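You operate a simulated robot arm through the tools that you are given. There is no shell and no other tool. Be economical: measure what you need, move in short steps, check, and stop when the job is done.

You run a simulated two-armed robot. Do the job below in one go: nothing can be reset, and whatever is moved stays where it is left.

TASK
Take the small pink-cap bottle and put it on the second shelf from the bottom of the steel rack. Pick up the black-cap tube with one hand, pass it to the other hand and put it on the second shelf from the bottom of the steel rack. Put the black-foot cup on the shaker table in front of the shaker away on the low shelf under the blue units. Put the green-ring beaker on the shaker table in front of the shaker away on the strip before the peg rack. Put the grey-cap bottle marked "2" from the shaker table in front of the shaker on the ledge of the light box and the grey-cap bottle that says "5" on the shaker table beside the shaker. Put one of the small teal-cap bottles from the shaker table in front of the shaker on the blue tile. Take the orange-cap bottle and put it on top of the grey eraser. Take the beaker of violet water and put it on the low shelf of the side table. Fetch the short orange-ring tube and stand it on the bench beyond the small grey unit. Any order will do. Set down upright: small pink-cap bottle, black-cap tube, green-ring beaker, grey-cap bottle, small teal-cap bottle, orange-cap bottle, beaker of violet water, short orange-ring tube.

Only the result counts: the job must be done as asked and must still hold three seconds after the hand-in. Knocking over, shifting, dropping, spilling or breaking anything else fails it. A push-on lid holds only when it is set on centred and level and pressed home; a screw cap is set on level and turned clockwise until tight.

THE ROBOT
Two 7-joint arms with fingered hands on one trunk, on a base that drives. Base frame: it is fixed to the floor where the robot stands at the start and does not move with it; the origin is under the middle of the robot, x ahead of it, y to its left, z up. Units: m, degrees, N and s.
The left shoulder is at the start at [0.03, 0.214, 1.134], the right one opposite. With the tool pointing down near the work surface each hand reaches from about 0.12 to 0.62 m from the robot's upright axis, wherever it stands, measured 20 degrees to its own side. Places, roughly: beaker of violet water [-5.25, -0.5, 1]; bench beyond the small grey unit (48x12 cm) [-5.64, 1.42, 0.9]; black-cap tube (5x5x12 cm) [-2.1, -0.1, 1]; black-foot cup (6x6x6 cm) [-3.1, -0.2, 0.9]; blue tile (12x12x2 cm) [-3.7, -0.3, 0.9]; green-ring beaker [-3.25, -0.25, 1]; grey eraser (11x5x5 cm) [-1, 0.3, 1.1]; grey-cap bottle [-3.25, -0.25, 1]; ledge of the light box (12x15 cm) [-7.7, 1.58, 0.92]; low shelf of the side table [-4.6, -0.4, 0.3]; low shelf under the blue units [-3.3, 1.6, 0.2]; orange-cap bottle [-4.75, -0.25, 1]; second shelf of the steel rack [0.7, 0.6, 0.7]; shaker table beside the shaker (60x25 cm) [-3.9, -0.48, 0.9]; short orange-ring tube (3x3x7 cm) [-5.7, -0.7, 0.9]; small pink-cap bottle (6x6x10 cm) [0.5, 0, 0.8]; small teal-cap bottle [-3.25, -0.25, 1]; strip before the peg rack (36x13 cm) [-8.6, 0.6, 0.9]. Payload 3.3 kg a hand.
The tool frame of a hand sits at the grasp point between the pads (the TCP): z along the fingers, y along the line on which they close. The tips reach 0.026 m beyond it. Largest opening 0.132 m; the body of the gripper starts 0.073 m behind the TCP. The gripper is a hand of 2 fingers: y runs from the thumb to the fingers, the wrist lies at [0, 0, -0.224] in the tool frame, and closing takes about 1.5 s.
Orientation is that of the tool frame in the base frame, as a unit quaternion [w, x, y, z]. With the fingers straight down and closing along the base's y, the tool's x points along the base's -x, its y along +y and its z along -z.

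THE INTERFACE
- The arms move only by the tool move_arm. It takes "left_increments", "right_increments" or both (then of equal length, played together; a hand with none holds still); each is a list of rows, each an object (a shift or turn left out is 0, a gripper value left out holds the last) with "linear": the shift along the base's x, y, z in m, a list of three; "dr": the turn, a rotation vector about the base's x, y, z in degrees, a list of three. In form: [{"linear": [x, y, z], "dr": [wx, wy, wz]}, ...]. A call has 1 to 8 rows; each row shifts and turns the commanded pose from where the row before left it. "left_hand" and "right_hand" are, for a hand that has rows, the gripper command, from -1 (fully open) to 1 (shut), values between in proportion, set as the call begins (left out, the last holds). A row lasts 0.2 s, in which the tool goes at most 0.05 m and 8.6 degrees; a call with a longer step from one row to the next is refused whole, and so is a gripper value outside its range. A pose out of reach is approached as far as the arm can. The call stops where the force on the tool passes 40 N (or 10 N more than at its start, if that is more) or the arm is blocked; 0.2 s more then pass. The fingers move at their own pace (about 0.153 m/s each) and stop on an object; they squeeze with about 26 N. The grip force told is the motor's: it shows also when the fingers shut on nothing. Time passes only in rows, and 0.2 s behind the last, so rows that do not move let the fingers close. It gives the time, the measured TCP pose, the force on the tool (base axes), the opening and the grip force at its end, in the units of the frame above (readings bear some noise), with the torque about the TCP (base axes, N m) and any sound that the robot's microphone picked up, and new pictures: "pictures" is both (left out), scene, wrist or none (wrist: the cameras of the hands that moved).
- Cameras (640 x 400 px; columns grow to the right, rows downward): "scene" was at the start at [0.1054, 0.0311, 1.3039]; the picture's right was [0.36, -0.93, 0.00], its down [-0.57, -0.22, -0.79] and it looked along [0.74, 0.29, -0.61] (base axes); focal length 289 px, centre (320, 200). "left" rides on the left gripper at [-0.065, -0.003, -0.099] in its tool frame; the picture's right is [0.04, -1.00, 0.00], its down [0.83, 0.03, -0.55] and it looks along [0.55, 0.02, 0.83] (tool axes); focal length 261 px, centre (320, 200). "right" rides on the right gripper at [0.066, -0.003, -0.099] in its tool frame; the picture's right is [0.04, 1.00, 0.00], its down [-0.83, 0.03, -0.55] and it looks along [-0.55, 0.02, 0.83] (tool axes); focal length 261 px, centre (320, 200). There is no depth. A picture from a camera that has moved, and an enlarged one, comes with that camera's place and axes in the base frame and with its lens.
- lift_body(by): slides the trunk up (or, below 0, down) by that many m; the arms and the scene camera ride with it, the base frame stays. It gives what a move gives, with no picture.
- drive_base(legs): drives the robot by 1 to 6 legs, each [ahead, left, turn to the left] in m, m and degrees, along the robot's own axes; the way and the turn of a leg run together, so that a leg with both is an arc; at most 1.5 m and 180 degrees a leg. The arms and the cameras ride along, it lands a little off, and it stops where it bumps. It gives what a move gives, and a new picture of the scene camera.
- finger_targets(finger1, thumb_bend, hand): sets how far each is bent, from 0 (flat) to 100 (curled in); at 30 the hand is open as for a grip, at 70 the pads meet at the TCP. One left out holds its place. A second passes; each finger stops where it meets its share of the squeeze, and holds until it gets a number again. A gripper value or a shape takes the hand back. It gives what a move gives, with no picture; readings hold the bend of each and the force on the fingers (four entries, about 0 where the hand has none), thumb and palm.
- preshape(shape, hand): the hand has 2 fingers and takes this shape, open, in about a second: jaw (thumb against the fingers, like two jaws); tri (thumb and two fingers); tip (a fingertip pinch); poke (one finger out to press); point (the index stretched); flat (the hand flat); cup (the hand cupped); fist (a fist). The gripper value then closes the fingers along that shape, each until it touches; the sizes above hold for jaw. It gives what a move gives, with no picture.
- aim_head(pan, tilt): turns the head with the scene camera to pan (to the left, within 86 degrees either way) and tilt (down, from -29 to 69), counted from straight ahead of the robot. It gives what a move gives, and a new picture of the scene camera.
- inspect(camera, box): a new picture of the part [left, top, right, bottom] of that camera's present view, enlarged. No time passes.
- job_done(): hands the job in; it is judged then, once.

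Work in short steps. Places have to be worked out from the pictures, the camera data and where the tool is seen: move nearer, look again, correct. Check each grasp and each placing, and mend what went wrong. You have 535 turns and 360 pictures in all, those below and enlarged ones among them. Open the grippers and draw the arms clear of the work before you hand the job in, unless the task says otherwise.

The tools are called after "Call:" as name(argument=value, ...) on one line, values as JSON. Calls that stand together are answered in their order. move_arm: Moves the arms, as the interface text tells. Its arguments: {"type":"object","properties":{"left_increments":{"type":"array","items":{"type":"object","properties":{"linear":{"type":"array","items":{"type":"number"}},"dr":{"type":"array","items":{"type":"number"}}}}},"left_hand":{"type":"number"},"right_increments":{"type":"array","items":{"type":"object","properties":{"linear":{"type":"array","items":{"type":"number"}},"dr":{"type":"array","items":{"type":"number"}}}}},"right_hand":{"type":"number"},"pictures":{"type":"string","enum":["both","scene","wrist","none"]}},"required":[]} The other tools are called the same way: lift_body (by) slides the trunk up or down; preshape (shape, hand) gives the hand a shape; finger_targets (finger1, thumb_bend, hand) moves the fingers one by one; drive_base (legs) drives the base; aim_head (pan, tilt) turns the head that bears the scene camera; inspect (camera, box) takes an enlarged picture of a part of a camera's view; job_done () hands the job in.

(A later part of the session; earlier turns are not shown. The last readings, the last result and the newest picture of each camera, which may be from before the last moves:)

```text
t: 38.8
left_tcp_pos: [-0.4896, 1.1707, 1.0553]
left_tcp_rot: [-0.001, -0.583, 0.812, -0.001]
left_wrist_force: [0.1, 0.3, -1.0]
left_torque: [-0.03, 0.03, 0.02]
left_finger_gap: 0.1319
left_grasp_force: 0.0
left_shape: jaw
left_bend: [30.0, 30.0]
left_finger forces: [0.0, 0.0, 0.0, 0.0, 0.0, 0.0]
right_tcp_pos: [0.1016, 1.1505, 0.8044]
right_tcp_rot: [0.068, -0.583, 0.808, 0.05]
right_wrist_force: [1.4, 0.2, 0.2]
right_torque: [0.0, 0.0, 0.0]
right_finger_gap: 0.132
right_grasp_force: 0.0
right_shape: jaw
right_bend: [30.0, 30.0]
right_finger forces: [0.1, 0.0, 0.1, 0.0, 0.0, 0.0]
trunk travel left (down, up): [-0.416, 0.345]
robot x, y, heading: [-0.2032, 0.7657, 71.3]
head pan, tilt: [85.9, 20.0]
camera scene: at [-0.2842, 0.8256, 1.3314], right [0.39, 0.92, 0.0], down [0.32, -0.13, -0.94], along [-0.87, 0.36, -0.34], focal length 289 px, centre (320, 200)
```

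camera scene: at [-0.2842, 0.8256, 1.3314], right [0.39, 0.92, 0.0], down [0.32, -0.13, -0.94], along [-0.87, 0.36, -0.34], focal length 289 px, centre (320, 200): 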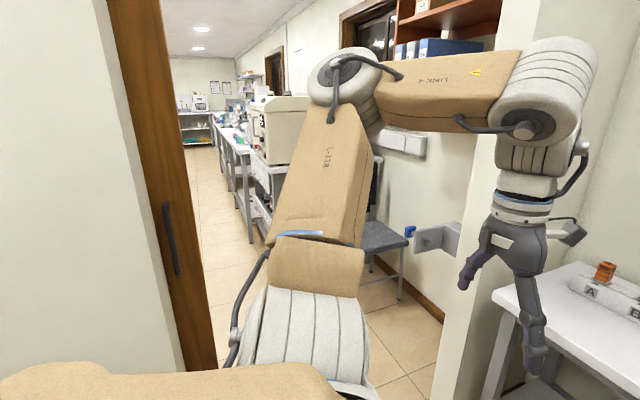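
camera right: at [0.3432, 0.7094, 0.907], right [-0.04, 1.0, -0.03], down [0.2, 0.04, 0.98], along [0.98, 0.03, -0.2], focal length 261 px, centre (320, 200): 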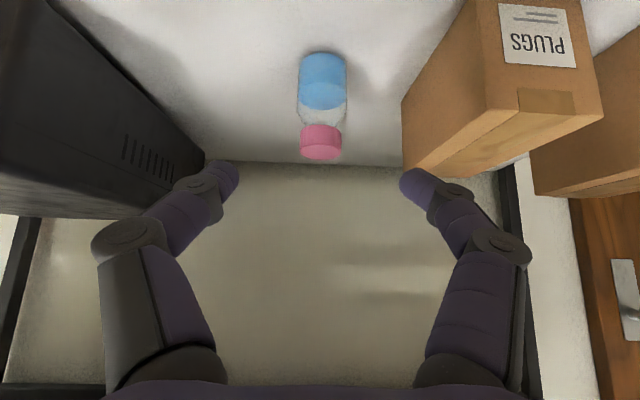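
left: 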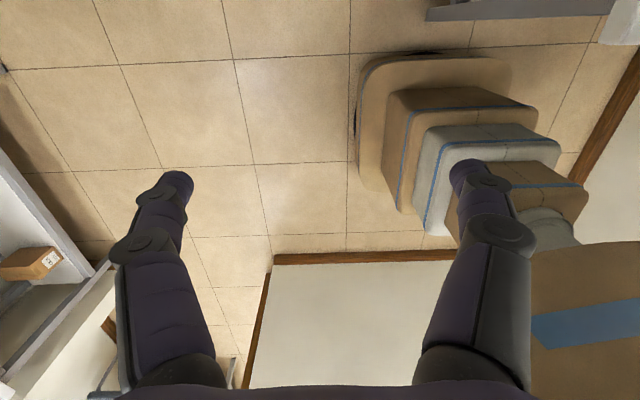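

A doorway leads into a long lab toward −x, between an open door leaf (y≈0.75) and a jamb (y≈1.74). I turn to face −x, then shift toward the doorway centre.

Call:
drive_base(legs=[[0, 0, 108.7]])

Call:
move_arm(left_increments=[{"linear": [-0.02, 0.04, -0.02]}, {"linear": [-0.02, 0.04, -0.02]}, {"linear": [-0.02, 0.04, -0.02]}, {"linear": [-0.02, 0.04, -0.02]}, {"linear": [-0.02, 0.04, -0.02]}], pictures="none")

Call:
aim_head(pan=0, tilt=20)

```text
t: 43.7
left_tcp_pos: [-0.5008, 0.3706, 1.0579]
left_tcp_rot: [0.0, 1.0, -0.002, 0.0]
left_wrist_force: [0.0, 0.2, 0.0]
left_torque: [-0.02, -0.01, 0.03]
left_finger_gap: 0.1319
left_grasp_force: 0.2
left_shape: jaw
left_bend: [30.0, 30.0]
left_finger forces: [0.0, 0.0, 0.1, 0.1, 0.0, 0.1]
right_tcp_pos: [-0.6682, 0.9371, 0.8036]
right_tcp_rot: [0.001, 0.996, 0.0, -0.085]
right_wrist_force: [0.8, 0.2, 0.5]
right_torque: [0.01, 0.0, 0.0]
right_finger_gap: 0.1318
right_grasp_force: 0.1
right_shape: jaw
right_bend: [30.0, 30.0]
right_finger forces: [0.0, 0.1, 0.0, 0.0, 0.0, 0.0]
trunk travel left (down, up): [-0.416, 0.345]
robot x, y, heading: [-0.2042, 0.7657, 179.5]
head pan, tilt: [85.9, 20.0]
camera scene: at [-0.2376, 0.6734, 1.3314], right [-1.0, 0.08, 0.0], down [0.03, 0.34, -0.94], along [-0.07, -0.94, -0.34], focal length 289 px, centre (320, 200)
```

scene: 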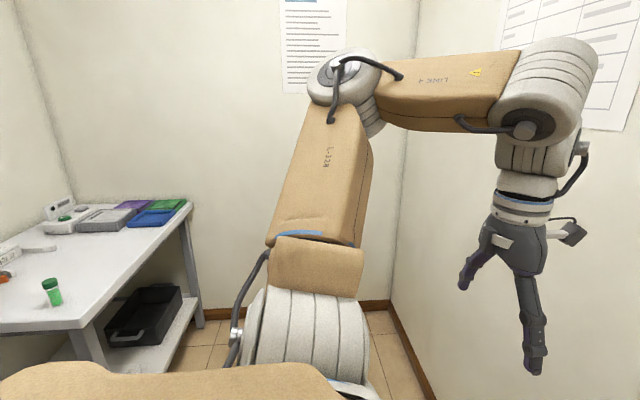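

```text
t: 44.9
left_tcp_pos: [-0.6006, 0.5725, 0.9569]
left_tcp_rot: [0.0, 1.0, -0.001, 0.001]
left_wrist_force: [-0.6, -0.3, 0.4]
left_torque: [-0.03, 0.01, -0.01]
left_finger_gap: 0.132
left_grasp_force: 0.1
left_shape: jaw
left_bend: [30.0, 30.0]
left_finger forces: [0.1, 0.0, 0.0, 0.1, 0.0, 0.0]
right_tcp_pos: [-0.6669, 0.9374, 0.8028]
right_tcp_rot: [0.002, 0.996, -0.001, -0.084]
right_wrist_force: [-0.2, -0.3, 0.6]
right_torque: [-0.01, -0.01, -0.03]
right_finger_gap: 0.1321
right_grasp_force: 0.0
right_shape: jaw
right_bend: [30.0, 30.0]
right_finger forces: [0.1, 0.0, 0.0, 0.0, 0.0, 0.1]
trunk travel left (down, up): [-0.416, 0.345]
robot x, y, heading: [-0.2028, 0.7644, 179.7]
head pan, tilt: [85.9, 20.0]
```

```text
t: 46.5
left_tcp_pos: [-0.5994, 0.5707, 0.9572]
left_tcp_rot: [0.0, 1.0, -0.003, 0.001]
left_wrist_force: [0.6, -0.3, -0.2]
left_torque: [-0.02, -0.03, 0.01]
left_finger_gap: 0.1322
left_grasp_force: 0.1
left_shape: jaw
left_bend: [30.0, 30.0]
left_finger forces: [0.1, 0.0, 0.0, 0.0, 0.1, 0.0]
right_tcp_pos: [-0.6671, 0.9373, 0.8053]
right_tcp_rot: [0.001, 0.996, 0.001, -0.084]
right_wrist_force: [-0.3, -0.4, -0.2]
right_torque: [-0.01, -0.02, -0.03]
right_finger_gap: 0.1318
right_grasp_force: 0.0
right_shape: jaw
right_bend: [30.0, 30.0]
right_finger forces: [0.1, 0.1, 0.0, 0.0, 0.0, 0.0]
trunk travel left (down, up): [-0.416, 0.345]
robot x, y, heading: [-0.2046, 0.7687, 179.7]
head pan, tilt: [0.0, 20.0]
camera scene: at [-0.3237, 0.7668, 1.3314], right [0.01, 1.0, 0.0], down [0.34, 0.0, -0.94], along [-0.94, 0.0, -0.34], focal length 289 px, centre (320, 200)
```

scene: 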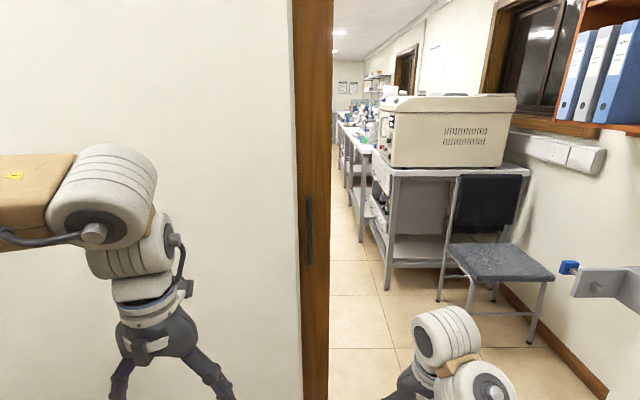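

I need a careful look at the doorway's right jamb (bracket with blue knob) and my right elbow before driving through.

Call:
aim_head(pan=-45, tilt=25)

Call:
aim_head(pan=-60, tilt=60)

```text
t: 47.6
left_tcp_pos: [-0.5995, 0.5714, 0.9568]
left_tcp_rot: [0.001, 1.0, -0.003, 0.001]
left_wrist_force: [-0.3, 0.0, -0.1]
left_torque: [0.0, -0.05, -0.01]
left_finger_gap: 0.1318
left_grasp_force: 0.1
left_shape: jaw
left_bend: [30.0, 30.0]
left_finger forces: [0.1, 0.0, 0.0, 0.1, 0.0, 0.0]
right_tcp_pos: [-0.6685, 0.937, 0.8036]
right_tcp_rot: [0.001, 0.996, 0.0, -0.085]
right_wrist_force: [0.2, -0.7, 0.6]
right_torque: [-0.01, 0.0, 0.04]
right_finger_gap: 0.1317
right_grasp_force: 0.1
right_shape: jaw
right_bend: [30.0, 30.0]
right_finger forces: [0.0, 0.1, 0.1, 0.1, 0.1, 0.0]
trunk travel left (down, up): [-0.416, 0.345]
robot x, y, heading: [-0.205, 0.7643, 179.6]
head pan, tilt: [-45.0, 25.0]
camera scene: at [-0.2954, 0.8318, 1.3233], right [0.71, 0.7, 0.0], down [0.3, -0.3, -0.91], along [-0.64, 0.64, -0.42], focal length 289 px, centre (320, 200)
```

scene: 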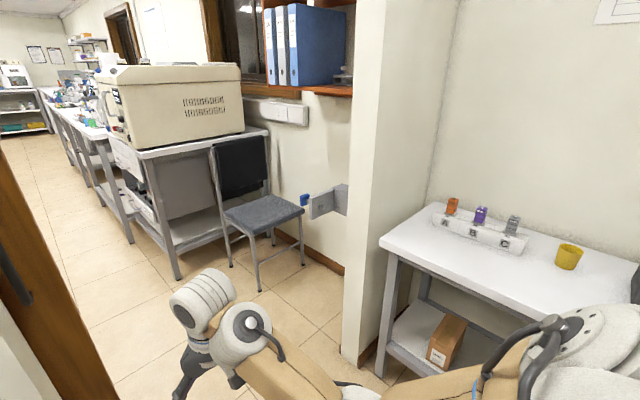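

```text
t: 48.6
left_tcp_pos: [-0.598, 0.572, 0.9574]
left_tcp_rot: [0.0, 1.0, -0.003, 0.001]
left_wrist_force: [0.4, -0.1, 0.0]
left_torque: [0.01, 0.0, -0.04]
left_finger_gap: 0.1321
left_grasp_force: 0.1
left_shape: jaw
left_bend: [30.0, 30.0]
left_finger forces: [0.1, 0.1, 0.0, 0.0, 0.0, 0.0]
right_tcp_pos: [-0.6672, 0.9382, 0.8038]
right_tcp_rot: [0.001, 0.996, 0.0, -0.085]
right_wrist_force: [-0.8, -1.0, -0.2]
right_torque: [0.0, 0.01, -0.01]
right_finger_gap: 0.1318
right_grasp_force: 0.1
right_shape: jaw
right_bend: [30.0, 30.0]
right_finger forces: [0.0, 0.0, 0.0, 0.1, 0.0, 0.0]
trunk travel left (down, up): [-0.416, 0.345]
robot x, y, heading: [-0.2028, 0.7687, 179.8]
head pan, tilt: [-60.0, 60.0]
camera scene: at [-0.2636, 0.8243, 1.2733], right [0.87, 0.5, 0.0], down [0.43, -0.75, -0.5], along [-0.25, 0.43, -0.87], focal length 289 px, centre (320, 200)
```

scene: 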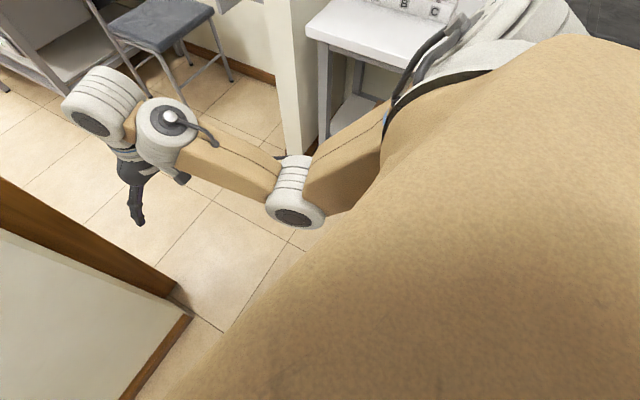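

Opening is about y 0.78–1.60; the bracket is on the far wall. The right elbow is tucked; I tuck the left arm the same way, then strafe to y≈1.19 and go through.

Call:
move_arm(left_increments=[{"linear": [-0.0165, 0.006, -0.039]}, {"linear": [-0.0165, 0.006, -0.039]}, {"linear": [-0.0165, 0.006, -0.039]}, {"linear": [-0.0165, 0.006, -0.039]}], pictures="none")

Call:
drive_base(legs=[[0, -0.43, 0]])

Call:
aim_head(pan=30, tilt=55)

```text
t: 49.6
left_tcp_pos: [-0.6678, 0.5944, 0.8021]
left_tcp_rot: [0.0, 1.0, -0.003, 0.0]
left_wrist_force: [0.2, -0.4, 0.3]
left_torque: [0.0, 0.03, 0.01]
left_finger_gap: 0.1318
left_grasp_force: 0.1
left_shape: jaw
left_bend: [30.0, 30.0]
left_finger forces: [0.0, 0.1, 0.0, 0.0, 0.1, 0.1]
right_tcp_pos: [-0.6673, 0.9376, 0.8044]
right_tcp_rot: [0.0, 0.996, 0.0, -0.085]
right_wrist_force: [0.0, -0.8, -0.1]
right_torque: [-0.03, 0.01, -0.01]
right_finger_gap: 0.1318
right_grasp_force: 0.2
right_shape: jaw
right_bend: [30.0, 30.0]
right_finger forces: [0.1, 0.1, 0.0, 0.0, 0.0, 0.1]
trunk travel left (down, up): [-0.416, 0.345]
robot x, y, heading: [-0.2054, 0.7664, 179.8]
head pan, tilt: [-60.0, 60.0]
```

```text
t: 52.3
left_tcp_pos: [-0.664, 1.0286, 0.8019]
left_tcp_rot: [0.0, 1.0, -0.001, 0.001]
left_wrist_force: [-0.4, 0.5, -0.5]
left_torque: [-0.01, 0.02, 0.03]
left_finger_gap: 0.1316
left_grasp_force: 0.0
left_shape: jaw
left_bend: [30.0, 30.0]
left_finger forces: [0.0, 0.0, 0.0, 0.0, 0.0, 0.0]
right_tcp_pos: [-0.6653, 1.3716, 0.8046]
right_tcp_rot: [0.002, 0.996, 0.002, -0.085]
right_wrist_force: [-0.3, 0.6, -0.3]
right_torque: [0.0, 0.02, 0.01]
right_finger_gap: 0.1318
right_grasp_force: 0.0
right_shape: jaw
right_bend: [30.0, 30.0]
right_finger forces: [0.0, 0.0, 0.1, 0.0, 0.1, 0.0]
trunk travel left (down, up): [-0.416, 0.345]
robot x, y, heading: [-0.2046, 1.2024, 179.6]
head pan, tilt: [-60.0, 60.0]
camera scene: at [-0.2619, 1.2599, 1.2732], right [0.87, 0.5, 0.0], down [0.43, -0.75, -0.5], along [-0.25, 0.43, -0.87], focal length 289 px, centre (320, 200)
```

scene: 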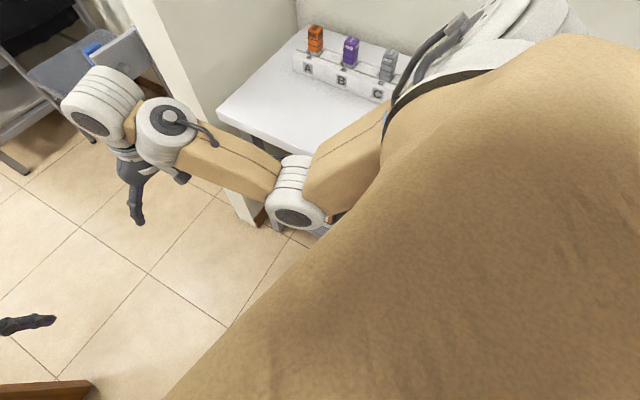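

```text
t: 54.0
left_tcp_pos: [-0.6634, 1.028, 0.8023]
left_tcp_rot: [0.0, 1.0, -0.001, 0.001]
left_wrist_force: [0.2, -0.1, -1.0]
left_torque: [0.02, -0.01, 0.0]
left_finger_gap: 0.132
left_grasp_force: 0.1
left_shape: jaw
left_bend: [30.0, 30.0]
left_finger forces: [0.1, 0.0, 0.0, 0.0, 0.0, 0.0]
right_tcp_pos: [-0.666, 1.371, 0.8041]
right_tcp_rot: [0.001, 0.996, 0.002, -0.084]
right_wrist_force: [0.0, 0.6, 0.5]
right_torque: [0.0, 0.0, -0.01]
right_finger_gap: 0.132
right_grasp_force: 0.0
right_shape: jaw
right_bend: [30.0, 30.0]
right_finger forces: [0.0, 0.1, 0.0, 0.0, 0.0, 0.1]
trunk travel left (down, up): [-0.416, 0.345]
robot x, y, heading: [-0.206, 1.2012, 179.9]
head pan, tilt: [30.0, 55.0]
camera scene: at [-0.2913, 1.1657, 1.2793], right [-0.5, 0.87, 0.0], down [0.71, 0.41, -0.57], along [-0.5, -0.28, -0.82], focal length 289 px, centre (320, 200)
```

scene: 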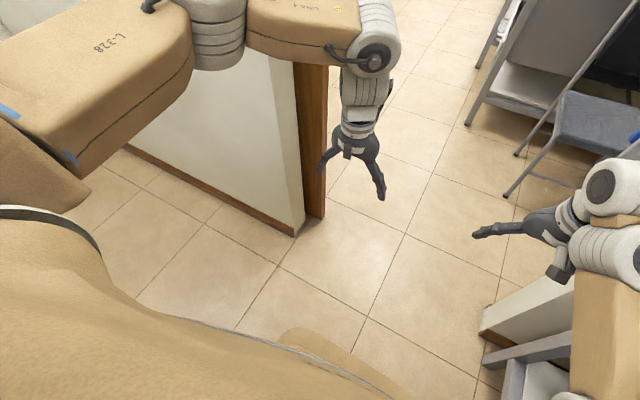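

The left elbow sticks out about 0.4 m, the right only 0.3; I aim for y≈1.27 and go through 0.5 m at first.

Call:
drive_base(legs=[[0, -0.065, 0], [0.45, 0, 0]])

```text
t: 57.3
left_tcp_pos: [-1.1236, 1.0981, 0.8021]
left_tcp_rot: [-0.001, 1.0, -0.004, 0.002]
left_wrist_force: [0.5, 0.4, 0.0]
left_torque: [0.0, -0.01, -0.01]
left_finger_gap: 0.132
left_grasp_force: 0.0
left_shape: jaw
left_bend: [30.0, 30.0]
left_finger forces: [0.1, 0.0, 0.0, 0.0, 0.0, 0.0]
right_tcp_pos: [-1.1216, 1.4412, 0.8033]
right_tcp_rot: [0.001, 0.996, -0.002, -0.084]
right_wrist_force: [-0.6, 0.0, 0.8]
right_torque: [0.02, -0.03, 0.01]
right_finger_gap: 0.1321
right_grasp_force: 0.0
right_shape: jaw
right_bend: [30.0, 30.0]
right_finger forces: [0.0, 0.1, 0.1, 0.0, 0.0, 0.0]
trunk travel left (down, up): [-0.416, 0.345]
robot x, y, heading: [-0.6577, 1.2722, 179.6]
head pan, tilt: [30.0, 55.0]
camera scene: at [-0.749, 1.2337, 1.2792], right [-0.49, 0.87, 0.0], down [0.71, 0.4, -0.57], along [-0.5, -0.28, -0.82], focal length 289 px, centre (320, 200)
```

scene: 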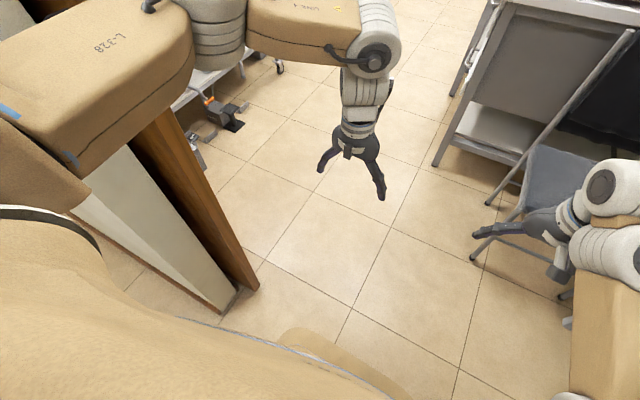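

Passing cleanly. I go another 0.6 m and then look along the lab.

Call:
drive_base(legs=[[0.6, 0.05, 0]])

Call:
aim_head(pan=0, tilt=20)

Call:
aim_head(pan=60, tilt=20)

```text
t: 60.7
left_tcp_pos: [-1.7259, 1.0581, 0.8017]
left_tcp_rot: [0.0, 1.0, -0.006, 0.001]
left_wrist_force: [0.0, -0.2, -0.5]
left_torque: [-0.03, -0.03, -0.02]
left_finger_gap: 0.1319
left_grasp_force: 0.0
left_shape: jaw
left_bend: [30.0, 30.0]
left_finger forces: [0.0, 0.0, 0.1, 0.0, 0.0, 0.0]
right_tcp_pos: [-1.7243, 1.4022, 0.8045]
right_tcp_rot: [0.0, 0.996, -0.004, -0.084]
right_wrist_force: [-0.2, 0.0, 0.1]
right_torque: [0.0, 0.0, 0.03]
right_finger_gap: 0.1321
right_grasp_force: 0.0
right_shape: jaw
right_bend: [30.0, 30.0]
right_finger forces: [0.0, 0.0, 0.0, 0.0, 0.0, 0.0]
trunk travel left (down, up): [-0.416, 0.345]
robot x, y, heading: [-1.2632, 1.225, 179.5]
head pan, tilt: [30.0, 55.0]
camera scene: at [-1.3521, 1.1918, 1.2792], right [-0.49, 0.87, 0.0], down [0.72, 0.4, -0.57], along [-0.5, -0.28, -0.82], focal length 289 px, centre (320, 200)
```

scene: 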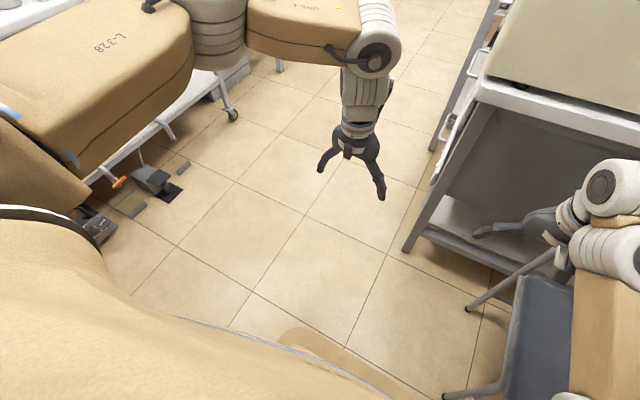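

```text
t: 61.7
left_tcp_pos: [-1.7269, 1.058, 0.8019]
left_tcp_rot: [0.0, 1.0, -0.007, 0.002]
left_wrist_force: [0.1, 0.1, 0.0]
left_torque: [0.0, -0.02, -0.01]
left_finger_gap: 0.1319
left_grasp_force: 0.2
left_shape: jaw
left_bend: [30.0, 30.0]
left_finger forces: [0.1, 0.1, 0.1, 0.0, 0.0, 0.0]
right_tcp_pos: [-1.724, 1.4018, 0.8042]
right_tcp_rot: [0.001, 0.996, -0.004, -0.085]
right_wrist_force: [-0.1, -0.1, 0.3]
right_torque: [0.01, 0.03, -0.01]
right_finger_gap: 0.1317
right_grasp_force: 0.1
right_shape: jaw
right_bend: [30.0, 30.0]
right_finger forces: [0.1, 0.0, 0.0, 0.1, 0.1, 0.0]
trunk travel left (down, up): [-0.416, 0.345]
robot x, y, heading: [-1.2664, 1.2287, 179.0]
head pan, tilt: [0.0, 20.0]
camera scene: at [-1.3818, 1.2283, 1.3313], right [0.01, 1.0, 0.0], down [0.34, 0.0, -0.94], along [-0.94, 0.01, -0.34], focal length 289 px, centre (320, 200)
```

scene: 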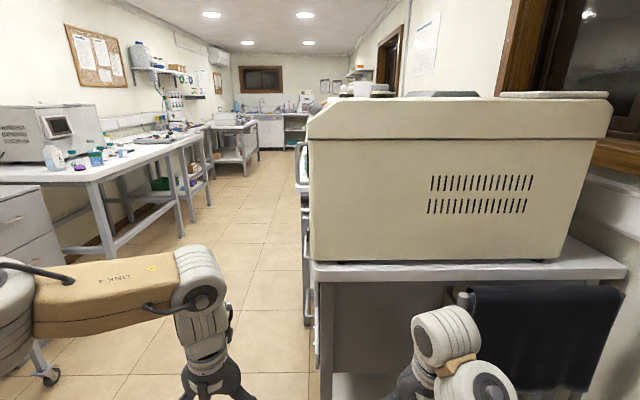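

```text
t: 63.0
left_tcp_pos: [-1.7259, 1.0578, 0.802]
left_tcp_rot: [0.0, 1.0, -0.007, 0.001]
left_wrist_force: [0.6, -0.8, -0.2]
left_torque: [-0.02, 0.01, -0.01]
left_finger_gap: 0.132
left_grasp_force: 0.0
left_shape: jaw
left_bend: [30.0, 30.0]
left_finger forces: [0.1, 0.0, 0.0, 0.1, 0.0, 0.0]
right_tcp_pos: [-1.724, 1.4014, 0.8045]
right_tcp_rot: [0.002, 0.996, -0.004, -0.085]
right_wrist_force: [-0.3, -0.1, -0.4]
right_torque: [-0.01, -0.01, -0.02]
right_finger_gap: 0.132
right_grasp_force: 0.0
right_shape: jaw
right_bend: [30.0, 30.0]
right_finger forces: [0.0, 0.0, 0.1, 0.0, 0.1, 0.1]
trunk travel left (down, up): [-0.416, 0.345]
robot x, y, heading: [-1.2674, 1.2268, 179.1]
head pan, tilt: [60.0, 20.0]
camera scene: at [-1.3365, 1.147, 1.3314], right [-0.86, 0.51, 0.0], down [0.18, 0.29, -0.94], along [-0.48, -0.81, -0.34], focal length 289 px, centre (320, 200)
```

scene: 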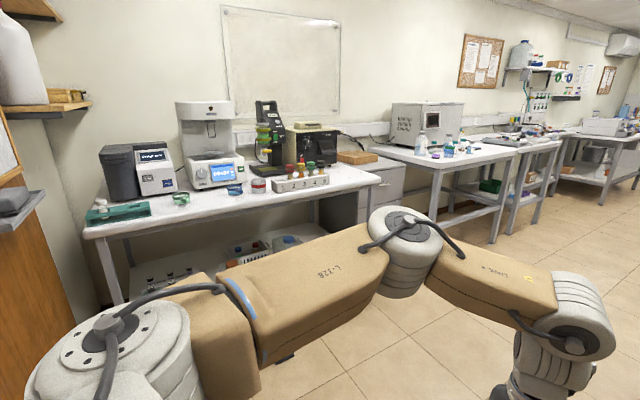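

I take an enlarged look at the first bench's tube rack and the eraser at left.

Call:
inspect(camera="scene", box=[80, 90, 380, 278])

Call:
inspect(camera="scene", box=[0, 60, 120, 240])

Call:
inspect(camera="scene", box=[380, 80, 640, 242])

```text
2.13 times, centred on (230, 184) of scene
camera zoom: at [-1.3365, 1.147, 1.3314], right [-0.86, 0.51, 0.0], down [0.18, 0.29, -0.94], along [-0.48, -0.81, -0.34], focal length 615 px, centre (512, 234)
```

zoom: 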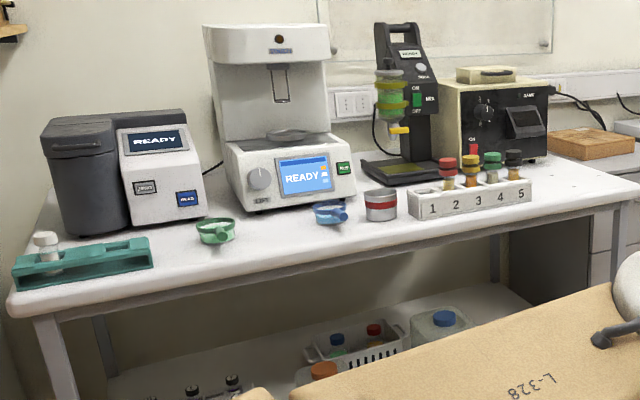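

```text
2.22 times, centred on (60, 150) of scene
camera zoom: at [-1.3365, 1.147, 1.3314], right [-0.86, 0.51, 0.0], down [0.18, 0.29, -0.94], along [-0.48, -0.81, -0.34], focal length 643 px, centre (898, 311)
```

zoom: 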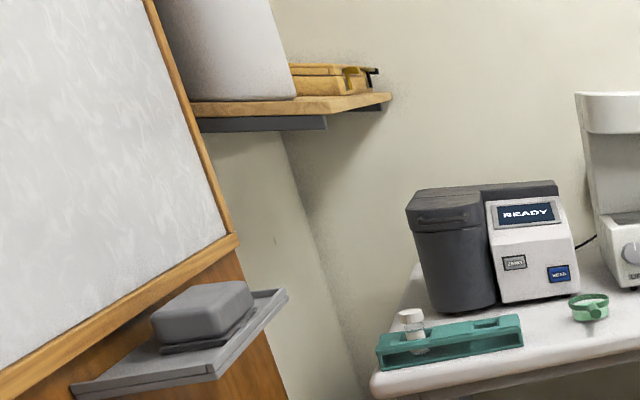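

```text
2.46 times, centred on (510, 161) of scene
camera zoom: at [-1.3365, 1.147, 1.3314], right [-0.86, 0.51, 0.0], down [0.18, 0.29, -0.94], along [-0.48, -0.81, -0.34], focal length 712 px, centre (-148, 296)
```

zoom: 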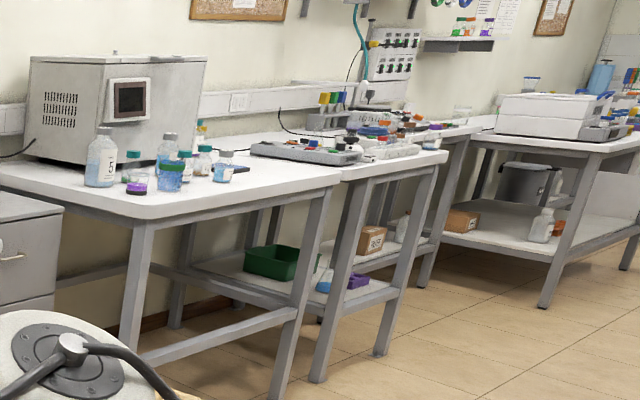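

Black-cap tube is #5 in the rack at about (−2.1, −0.1). I move off the wall and turn to face that bench.

Call:
drive_base(legs=[[0.1, 0.5, 0], [0.5, 0, 0], [0, 0, 91]])

Call:
aim_head(pan=-10, tilt=35)

```text
t: 72.4
left_tcp_pos: [-1.7133, 0.2865, 0.8021]
left_tcp_rot: [0.0, 0.712, 0.702, 0.0]
left_wrist_force: [0.3, -0.1, -0.4]
left_torque: [0.04, 0.02, -0.03]
left_finger_gap: 0.1321
left_grasp_force: 0.0
left_shape: jaw
left_bend: [30.0, 30.0]
left_finger forces: [0.0, 0.0, 0.1, 0.0, 0.0, 0.1]
right_tcp_pos: [-2.0571, 0.2901, 0.8049]
right_tcp_rot: [0.06, 0.708, 0.701, -0.06]
right_wrist_force: [-0.5, 0.5, -0.3]
right_torque: [0.0, 0.0, 0.04]
right_finger_gap: 0.1318
right_grasp_force: 0.0
right_shape: jaw
right_bend: [30.0, 30.0]
right_finger forces: [0.1, 0.1, 0.1, 0.0, 0.0, 0.1]
trunk travel left (down, up): [-0.416, 0.345]
robot x, y, heading: [-1.8836, 0.7488, -91.0]
head pan, tilt: [60.0, 20.0]
camera scene: at [-1.8022, 0.6763, 1.3314], right [-0.51, -0.86, 0.0], down [-0.29, 0.18, -0.94], along [0.81, -0.48, -0.34], focal length 289 px, centre (320, 200)
```

scene: 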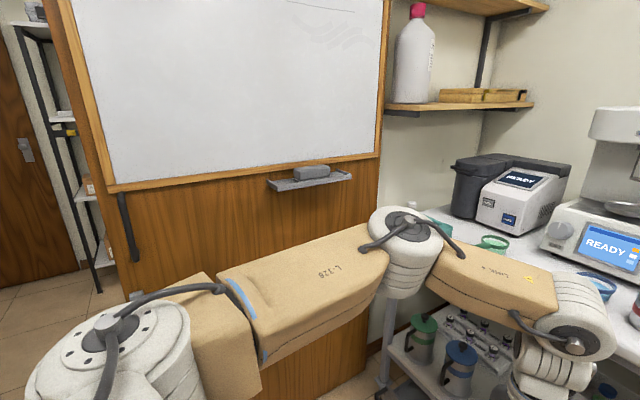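

```text
t: 73.8
left_tcp_pos: [-1.7136, 0.2868, 0.8026]
left_tcp_rot: [-0.001, 0.713, 0.701, 0.001]
left_wrist_force: [-0.1, 0.5, 0.2]
left_torque: [0.0, 0.01, 0.02]
left_finger_gap: 0.1318
left_grasp_force: 0.0
left_shape: jaw
left_bend: [30.0, 30.0]
left_finger forces: [0.1, 0.0, 0.0, 0.0, 0.0, 0.1]
right_tcp_pos: [-2.0576, 0.29, 0.8046]
right_tcp_rot: [0.06, 0.708, 0.701, -0.06]
right_wrist_force: [1.3, 0.4, 0.1]
right_torque: [-0.01, 0.0, 0.0]
right_finger_gap: 0.1322
right_grasp_force: 0.0
right_shape: jaw
right_bend: [30.0, 30.0]
right_finger forces: [0.0, 0.0, 0.0, 0.0, 0.0, 0.1]
trunk travel left (down, up): [-0.416, 0.345]
robot x, y, heading: [-1.883, 0.7497, -90.8]
head pan, tilt: [-10.0, 35.0]
camera scene: at [-1.8988, 0.6377, 1.3075], right [-0.98, 0.19, 0.0], down [0.11, 0.56, -0.82], along [-0.16, -0.8, -0.57], focal length 289 px, centre (320, 200)
```

scene: 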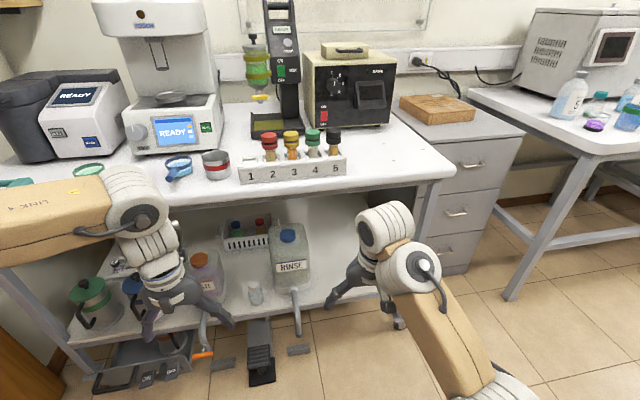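

Triangulation gives the black cap's centre at about (−2.08, −0.10, 1.007). I raise both hands above bench height and yaw the right hand 90° so it closes across the row of tubes.

Call:
move_arm(right_increments=[{"linear": [0, 0, 0.04], "dr": [0.64, 0.64, 7.53]}, {"linear": [0, 0, 0.04], "dr": [0.64, 0.64, 7.53]}, {"linear": [0, 0, 0.04], "dr": [0.64, 0.64, 7.53]}, {"linear": [0, 0, 0.04], "dr": [0.64, 0.64, 7.53]}, {"linear": [0, 0, 0.04], "dr": [0.64, 0.64, 7.53]}, {"linear": [0, 0, 0.04], "dr": [0.64, 0.64, 7.53]}, {"linear": [0, 0, 0.04], "dr": [0.64, 0.64, 7.53]}, {"linear": [0, 0, 0.04], "dr": [0.64, 0.64, 7.53]}], left_increments=[{"linear": [0.01, 0, 0.035]}, {"linear": [0.01, 0, 0.035]}, {"linear": [0.01, 0, 0.035]}, {"linear": [0.01, 0, 0.035]}, {"linear": [0.01, 0, 0.035]}, {"linear": [0.01, 0, 0.035]}, {"linear": [0.01, 0, 0.035]}, {"linear": [0.01, 0, 0.035]}], pictures="none")

Call:
move_arm(right_increments=[{"linear": [0, 0, 0.01], "dr": [0.64, 0.64, 7.53]}, {"linear": [0, 0, 0.01], "dr": [0.64, 0.64, 7.53]}, {"linear": [0, 0, 0.01], "dr": [0.64, 0.64, 7.53]}, {"linear": [0, 0, 0.01], "dr": [0.64, 0.64, 7.53]}, {}], pictures="none")

Call:
drive_base(legs=[[0.31, 0, 0.8]])

```text
t: 75.6
left_tcp_pos: [-1.637, 0.2873, 1.0861]
left_tcp_rot: [0.0, 0.713, 0.701, 0.001]
left_wrist_force: [-0.7, 0.1, 1.3]
left_torque: [-0.02, -0.04, 0.0]
left_finger_gap: 0.1317
left_grasp_force: 0.2
left_shape: jaw
left_bend: [30.0, 30.0]
left_finger forces: [0.0, 0.1, 0.0, 0.1, 0.1, 0.0]
right_tcp_pos: [-2.0555, 0.2258, 0.8434]
right_tcp_rot: [0.022, 0.26, 0.965, -0.021]
right_wrist_force: [-0.3, -0.1, -0.8]
right_torque: [0.01, -0.08, 0.06]
right_finger_gap: 0.1318
right_grasp_force: 0.1
right_shape: jaw
right_bend: [30.0, 30.0]
right_finger forces: [0.1, 0.1, 0.1, 0.1, 0.1, 0.0]
right hand out of reach, approached as far as the arm can: row 1, 2, 3, 4, 5, 6, 7, 8
trunk travel left (down, up): [-0.416, 0.345]
robot x, y, heading: [-1.8831, 0.7472, -90.8]
head pan, tilt: [-10.0, 35.0]
```

```text
t: 76.8
left_tcp_pos: [-1.6334, 0.2871, 1.0857]
left_tcp_rot: [0.0, 0.713, 0.702, 0.001]
left_wrist_force: [-0.2, -0.2, -0.5]
left_torque: [0.0, 0.03, -0.02]
left_finger_gap: 0.1317
left_grasp_force: 0.0
left_shape: jaw
left_bend: [30.0, 30.0]
left_finger forces: [0.0, 0.0, 0.0, 0.0, 0.0, 0.1]
right_tcp_pos: [-2.0479, 0.2182, 0.8731]
right_tcp_rot: [0.0, -0.001, 1.0, 0.001]
right_wrist_force: [-0.6, -0.6, -0.3]
right_torque: [0.01, 0.0, -0.04]
right_finger_gap: 0.1321
right_grasp_force: 0.1
right_shape: jaw
right_bend: [30.0, 30.0]
right_finger forces: [0.0, 0.1, 0.0, 0.1, 0.0, 0.1]
right hand out of reach, approached as far as the arm can: row 2, 3, 4
trunk travel left (down, up): [-0.416, 0.345]
robot x, y, heading: [-1.8823, 0.7459, -90.9]
head pan, tilt: [-10.0, 35.0]
```

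```text
t: 78.4
left_tcp_pos: [-1.6324, 0.1044, 1.0871]
left_tcp_rot: [0.001, 0.71, 0.704, 0.0]
left_wrist_force: [-0.2, -0.2, -0.5]
left_torque: [-0.04, -0.02, -0.02]
left_finger_gap: 0.1319
left_grasp_force: 0.1
left_shape: jaw
left_bend: [30.0, 30.0]
left_finger forces: [0.0, 0.0, 0.0, 0.0, 0.0, 0.0]
right_tcp_pos: [-2.045, 0.0406, 0.8736]
right_tcp_rot: [-0.006, -0.004, 1.0, 0.021]
right_wrist_force: [0.1, 33.7, 8.7]
right_torque: [-0.44, 0.01, 0.0]
right_finger_gap: 0.131
right_grasp_force: 0.1
right_shape: jaw
right_bend: [30.0, 38.0]
right_finger forces: [0.1, 0.0, 0.0, 0.0, 33.6, 0.0]
trunk travel left (down, up): [-0.416, 0.345]
robot x, y, heading: [-1.8871, 0.5601, -90.5]
head pan, tilt: [-10.0, 35.0]
stopped in leg 1: the force on the tool passed its limit at 103 N (the readings are from after the stop); the commanded pose is now the measured one
camera scene: at [-1.9001, 0.4527, 1.3079], right [-0.98, 0.18, 0.0], down [0.1, 0.56, -0.82], along [-0.15, -0.81, -0.57], focal length 289 px, centre (320, 200)
```

scene: 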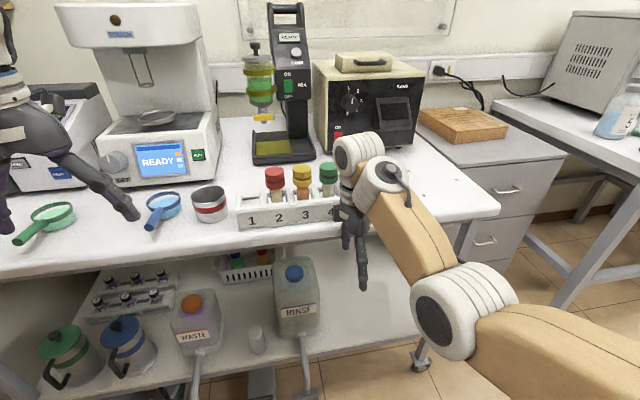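

The right hand failed to rise and touched the table edge; nothing seems disturbed. I back off and raise the trunk.

Call:
drive_base(legs=[[-0.2, 0, 0]])

Call:
lift_body(by=0.2)

Call:
move_arm(right_increments=[{"linear": [0, -0.02, 0.03]}, {"linear": [0, -0.02, 0.03]}, {"linear": [0, 0, 0.04]}], pictures="scene")

```text
t: 80.0
left_tcp_pos: [-1.632, 0.2998, 1.0838]
left_tcp_rot: [0.0, 0.712, 0.703, 0.001]
left_wrist_force: [0.2, 0.4, 0.1]
left_torque: [-0.02, 0.0, -0.03]
left_finger_gap: 0.1317
left_grasp_force: 0.1
left_shape: jaw
left_bend: [30.0, 30.0]
left_finger forces: [0.0, 0.0, 0.0, 0.1, 0.0, 0.0]
right_tcp_pos: [-2.0457, 0.2371, 0.8724]
right_tcp_rot: [-0.004, -0.002, 1.0, 0.017]
right_wrist_force: [0.6, 0.2, 0.6]
right_torque: [-0.02, -0.01, -0.04]
right_finger_gap: 0.1319
right_grasp_force: 0.1
right_shape: jaw
right_bend: [30.0, 30.0]
right_finger forces: [0.0, 0.0, 0.1, 0.0, 0.1, 0.0]
trunk travel left (down, up): [-0.416, 0.345]
robot x, y, heading: [-1.8814, 0.7596, -90.9]
head pan, tilt: [-10.0, 35.0]
camera scene: at [-1.8986, 0.649, 1.3076], right [-0.98, 0.19, 0.0], down [0.11, 0.56, -0.82], along [-0.15, -0.81, -0.57], focal length 289 px, centre (320, 200)
```

scene: 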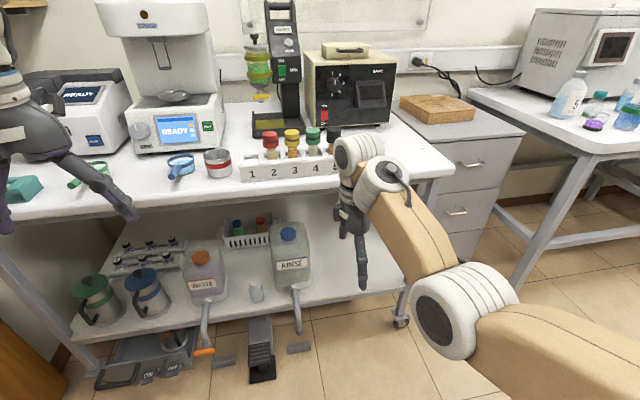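

```text
t: 82.1
left_tcp_pos: [-1.632, 0.2989, 1.2849]
left_tcp_rot: [-0.001, 0.711, 0.703, 0.0]
left_wrist_force: [-0.2, -0.8, 0.7]
left_torque: [0.0, 0.01, -0.01]
left_finger_gap: 0.1317
left_grasp_force: 0.1
left_shape: jaw
left_bend: [30.0, 30.0]
left_finger forces: [0.1, 0.1, 0.0, 0.0, 0.1, 0.0]
right_tcp_pos: [-2.0469, 0.2353, 1.0715]
right_tcp_rot: [-0.005, -0.003, 1.0, 0.017]
right_wrist_force: [0.1, -0.8, -0.8]
right_torque: [0.0, 0.01, 0.02]
right_finger_gap: 0.1319
right_grasp_force: 0.1
right_shape: jaw
right_bend: [30.0, 30.0]
right_finger forces: [0.1, 0.0, 0.1, 0.0, 0.0, 0.1]
trunk travel left (down, up): [-0.616, 0.145]
robot x, y, heading: [-1.8832, 0.7608, -90.6]
head pan, tilt: [-10.0, 35.0]
```

```text
t: 82.9
left_tcp_pos: [-1.6323, 0.2993, 1.2845]
left_tcp_rot: [0.0, 0.712, 0.703, 0.0]
left_wrist_force: [0.0, 0.4, 0.1]
left_torque: [0.01, -0.02, -0.02]
left_finger_gap: 0.1321
left_grasp_force: 0.1
left_shape: jaw
left_bend: [30.0, 30.0]
left_finger forces: [0.0, 0.1, 0.0, 0.0, 0.0, 0.1]
right_tcp_pos: [-2.0432, 0.2037, 1.1712]
right_tcp_rot: [-0.004, -0.003, 1.0, 0.018]
right_wrist_force: [-0.4, -0.3, 0.0]
right_torque: [-0.02, 0.0, 0.0]
right_finger_gap: 0.1321
right_grasp_force: 0.0
right_shape: jaw
right_bend: [30.0, 30.0]
right_finger forces: [0.0, 0.0, 0.0, 0.1, 0.0, 0.1]
right hand out of reach, approached as far as the arm can: row 2, 3
trunk travel left (down, up): [-0.616, 0.145]
robot x, y, heading: [-1.8833, 0.7617, -90.8]
head pan, tilt: [-10.0, 35.0]
camera scene: at [-1.8981, 0.6614, 1.5081], right [-0.98, 0.19, 0.0], down [0.11, 0.56, -0.82], along [-0.15, -0.8, -0.57], focal length 289 px, centre (320, 200)
```

scene: 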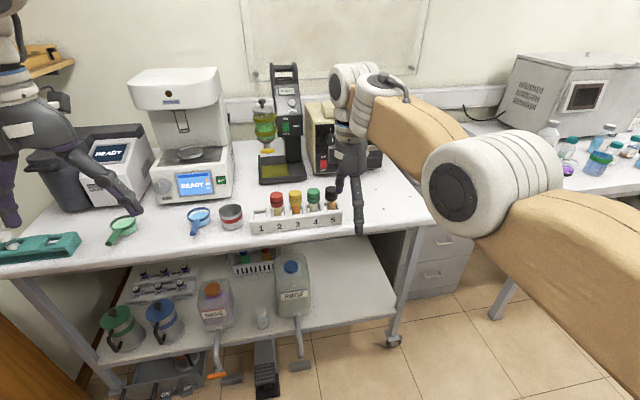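

Heights are good. I drive ahead 0.24 m over the bench.

Call:
drive_base(legs=[[0.24, 0, 0.8]])

Call:
inspect(camera="right", box=[0, 0, 640, 400])

```text
t: 84.7
left_tcp_pos: [-1.6269, 0.0652, 1.2841]
left_tcp_rot: [-0.003, 0.707, 0.707, 0.001]
left_wrist_force: [-0.7, 0.8, 0.0]
left_torque: [0.01, 0.03, 0.0]
left_finger_gap: 0.1318
left_grasp_force: 0.1
left_shape: jaw
left_bend: [30.0, 30.0]
left_finger forces: [0.0, 0.1, 0.0, 0.0, 0.0, 0.1]
right_tcp_pos: [-2.0366, -0.0358, 1.1695]
right_tcp_rot: [-0.005, -0.01, 1.0, 0.017]
right_wrist_force: [-0.2, 0.9, 0.1]
right_torque: [-0.02, 0.01, -0.01]
right_finger_gap: 0.1317
right_grasp_force: 0.1
right_shape: jaw
right_bend: [30.0, 30.0]
right_finger forces: [0.1, 0.0, 0.1, 0.1, 0.1, 0.0]
trunk travel left (down, up): [-0.616, 0.145]
robot x, y, heading: [-1.8833, 0.5258, -89.9]
head pan, tilt: [-10.0, 35.0]
camera scene: at [-1.8984, 0.4231, 1.5079], right [-0.99, 0.17, 0.0], down [0.1, 0.57, -0.82], along [-0.14, -0.81, -0.57], focal length 289 px, centre (320, 200)
```

scene: 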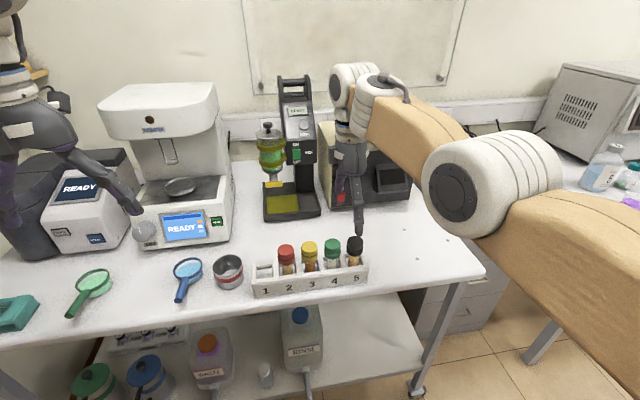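

```text
1.00 times, centred on (320, 200) of right (not enlarged: the box is as wide or as high as the picture)
camera zoom: at [-2.1007, -0.0438, 1.2679], right [-0.06, 1.0, 0.04], down [0.84, 0.03, 0.55], along [0.54, 0.06, -0.84], focal length 261 px, centre (320, 200)
```

zoom: 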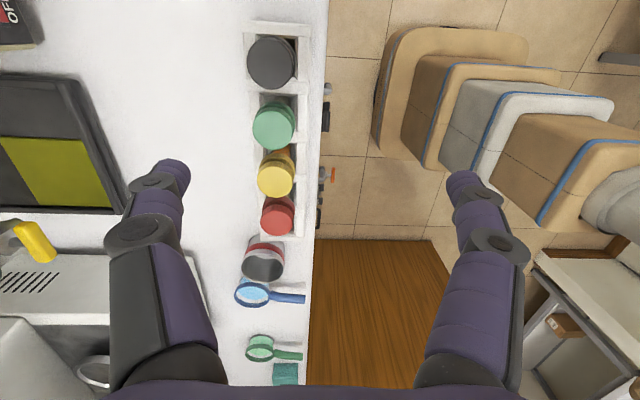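

From both views, the cap is near (−2.075, −0.07). I move above it and recheck.

Call:
move_arm(right_increments=[{"linear": [-0.02, -0.018, -0.01]}, {"linear": [-0.018, -0.018, -0.02]}, {"linear": [0, 0, -0.02]}], pictures="both")

```text
t: 85.5
left_tcp_pos: [-1.6276, 0.0662, 1.2849]
left_tcp_rot: [0.0, 0.706, 0.708, 0.001]
left_wrist_force: [0.1, -0.4, -0.2]
left_torque: [-0.01, -0.05, 0.01]
left_finger_gap: 0.1319
left_grasp_force: 0.0
left_shape: jaw
left_bend: [30.0, 30.0]
left_finger forces: [0.0, 0.1, 0.0, 0.0, 0.1, 0.0]
right_tcp_pos: [-2.0736, -0.0444, 1.1175]
right_tcp_rot: [-0.004, -0.009, 1.0, 0.018]
right_wrist_force: [-0.7, -0.5, -0.1]
right_torque: [-0.01, -0.02, 0.01]
right_finger_gap: 0.132
right_grasp_force: 0.0
right_shape: jaw
right_bend: [30.0, 30.0]
right_finger forces: [0.0, 0.0, 0.0, 0.1, 0.0, 0.0]
right hand out of reach, approached as far as the arm can: row 1, 2
trunk travel left (down, up): [-0.616, 0.145]
robot x, y, heading: [-1.8787, 0.5235, -89.9]
head pan, tilt: [-10.0, 35.0]
camera scene: at [-1.8984, 0.4245, 1.508], right [-0.99, 0.17, 0.0], down [0.1, 0.57, -0.82], along [-0.14, -0.81, -0.57], focal length 289 px, centre (320, 200)
camera right: at [-2.1377, -0.0526, 1.216], right [-0.06, 1.0, 0.03], down [0.84, 0.03, 0.55], along [0.54, 0.06, -0.84], focal length 261 px, centre (320, 200)
```

scene: 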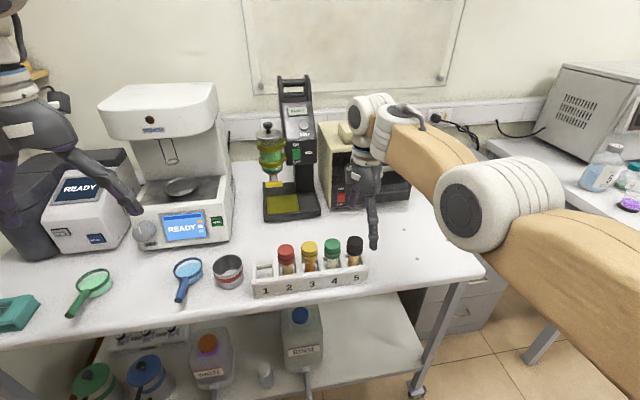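
right: 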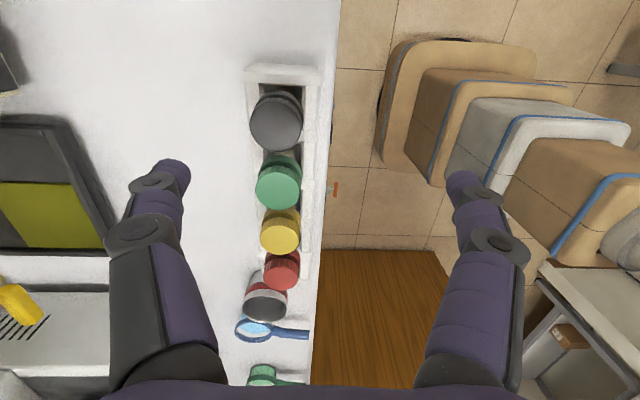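

Cap top resolves to about (−2.075, −0.078, 1.00). I drive 4 cm closer to have reach, then check.

Call:
drive_base(legs=[[0.05, 0, 0]])

Call:
inspect(camera="right", box=[0, 0, 640, 400])

```text
t: 86.4
left_tcp_pos: [-1.627, 0.0122, 1.2837]
left_tcp_rot: [0.0, 0.706, 0.709, 0.001]
left_wrist_force: [0.4, -0.7, 0.2]
left_torque: [0.04, 0.01, -0.02]
left_finger_gap: 0.132
left_grasp_force: 0.0
left_shape: jaw
left_bend: [30.0, 30.0]
left_finger forces: [0.0, 0.2, 0.0, 0.0, 0.0, 0.0]
right_tcp_pos: [-2.0733, -0.098, 1.1155]
right_tcp_rot: [-0.003, -0.009, 1.0, 0.018]
right_wrist_force: [-0.2, -1.1, -0.9]
right_torque: [0.05, -0.03, 0.01]
right_finger_gap: 0.1318
right_grasp_force: 0.1
right_shape: jaw
right_bend: [30.0, 30.0]
right_finger forces: [0.0, 0.0, 0.0, 0.1, 0.0, 0.0]
trunk travel left (down, up): [-0.616, 0.145]
robot x, y, heading: [-1.8826, 0.4719, -90.0]
head pan, tilt: [-10.0, 35.0]
camera scene: at [-1.8983, 0.3699, 1.5078], right [-0.99, 0.17, 0.0], down [0.1, 0.57, -0.82], along [-0.14, -0.81, -0.58], focal length 289 px, centre (320, 200)
```

scene: 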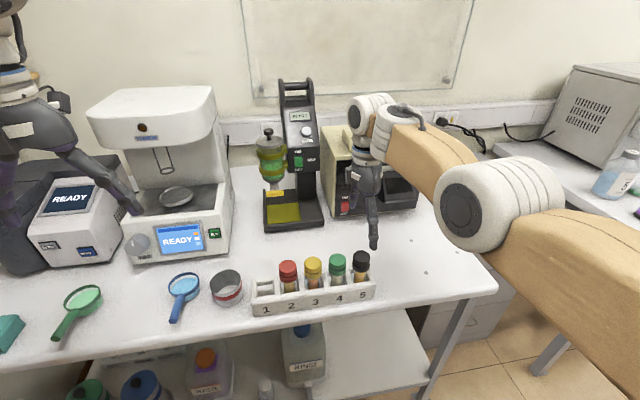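

```text
1.00 times, centred on (320, 200) of right (not enlarged: the box is as wide or as high as the picture)
camera zoom: at [-2.1374, -0.1065, 1.2149], right [-0.06, 1.0, 0.04], down [0.84, 0.03, 0.55], along [0.54, 0.06, -0.84], focal length 261 px, centre (320, 200)
```

zoom: 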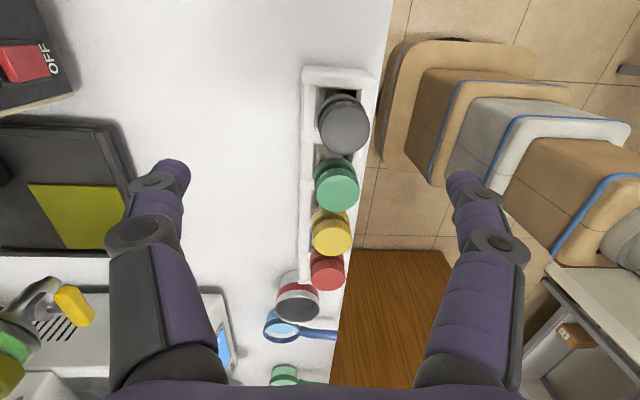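

Cap confirmed at (−2.077, −0.077, 1.005). I align and descend around it.

Call:
move_arm(right_increments=[{"linear": [-0.002, 0.02, 0], "dr": [0, -2, 0]}, {"linear": [-0.001, 0, -0.035]}, {"linear": [0, 0, -0.03]}, {"linear": [0, 0, -0.02]}], pictures="both")

```text
t: 87.4
left_tcp_pos: [-1.628, 0.0139, 1.2848]
left_tcp_rot: [-0.001, 0.706, 0.709, 0.002]
left_wrist_force: [-0.5, -0.5, -0.3]
left_torque: [0.03, 0.0, -0.01]
left_finger_gap: 0.132
left_grasp_force: 0.1
left_shape: jaw
left_bend: [30.0, 30.0]
left_finger forces: [0.0, 0.0, 0.0, 0.0, 0.0, 0.0]
right_tcp_pos: [-2.0706, -0.0842, 1.0329]
right_tcp_rot: [0.014, -0.01, 1.0, 0.017]
right_wrist_force: [0.8, -1.1, 0.2]
right_torque: [0.0, 0.0, 0.02]
right_finger_gap: 0.1319
right_grasp_force: 0.1
right_shape: jaw
right_bend: [30.0, 30.0]
right_finger forces: [0.0, 0.0, 0.0, 0.1, 0.0, 0.0]
right hand out of reach, approached as far as the arm can: row 1
trunk travel left (down, up): [-0.616, 0.145]
robot x, y, heading: [-1.8842, 0.4695, -89.8]
head pan, tilt: [-10.0, 35.0]
camera scene: at [-1.8981, 0.3723, 1.508], right [-0.99, 0.17, 0.0], down [0.1, 0.57, -0.82], along [-0.14, -0.81, -0.57], focal length 289 px, centre (320, 200)
camera right: at [-2.1382, -0.0912, 1.1291], right [-0.06, 1.0, 0.03], down [0.82, 0.03, 0.58], along [0.57, 0.06, -0.82], focal length 261 px, centre (320, 200)
```

scene: 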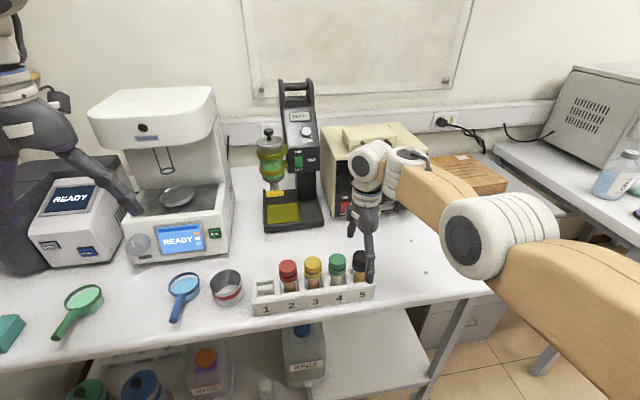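
right: 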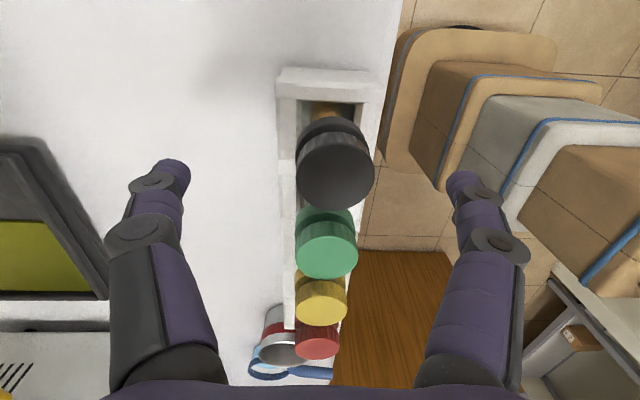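

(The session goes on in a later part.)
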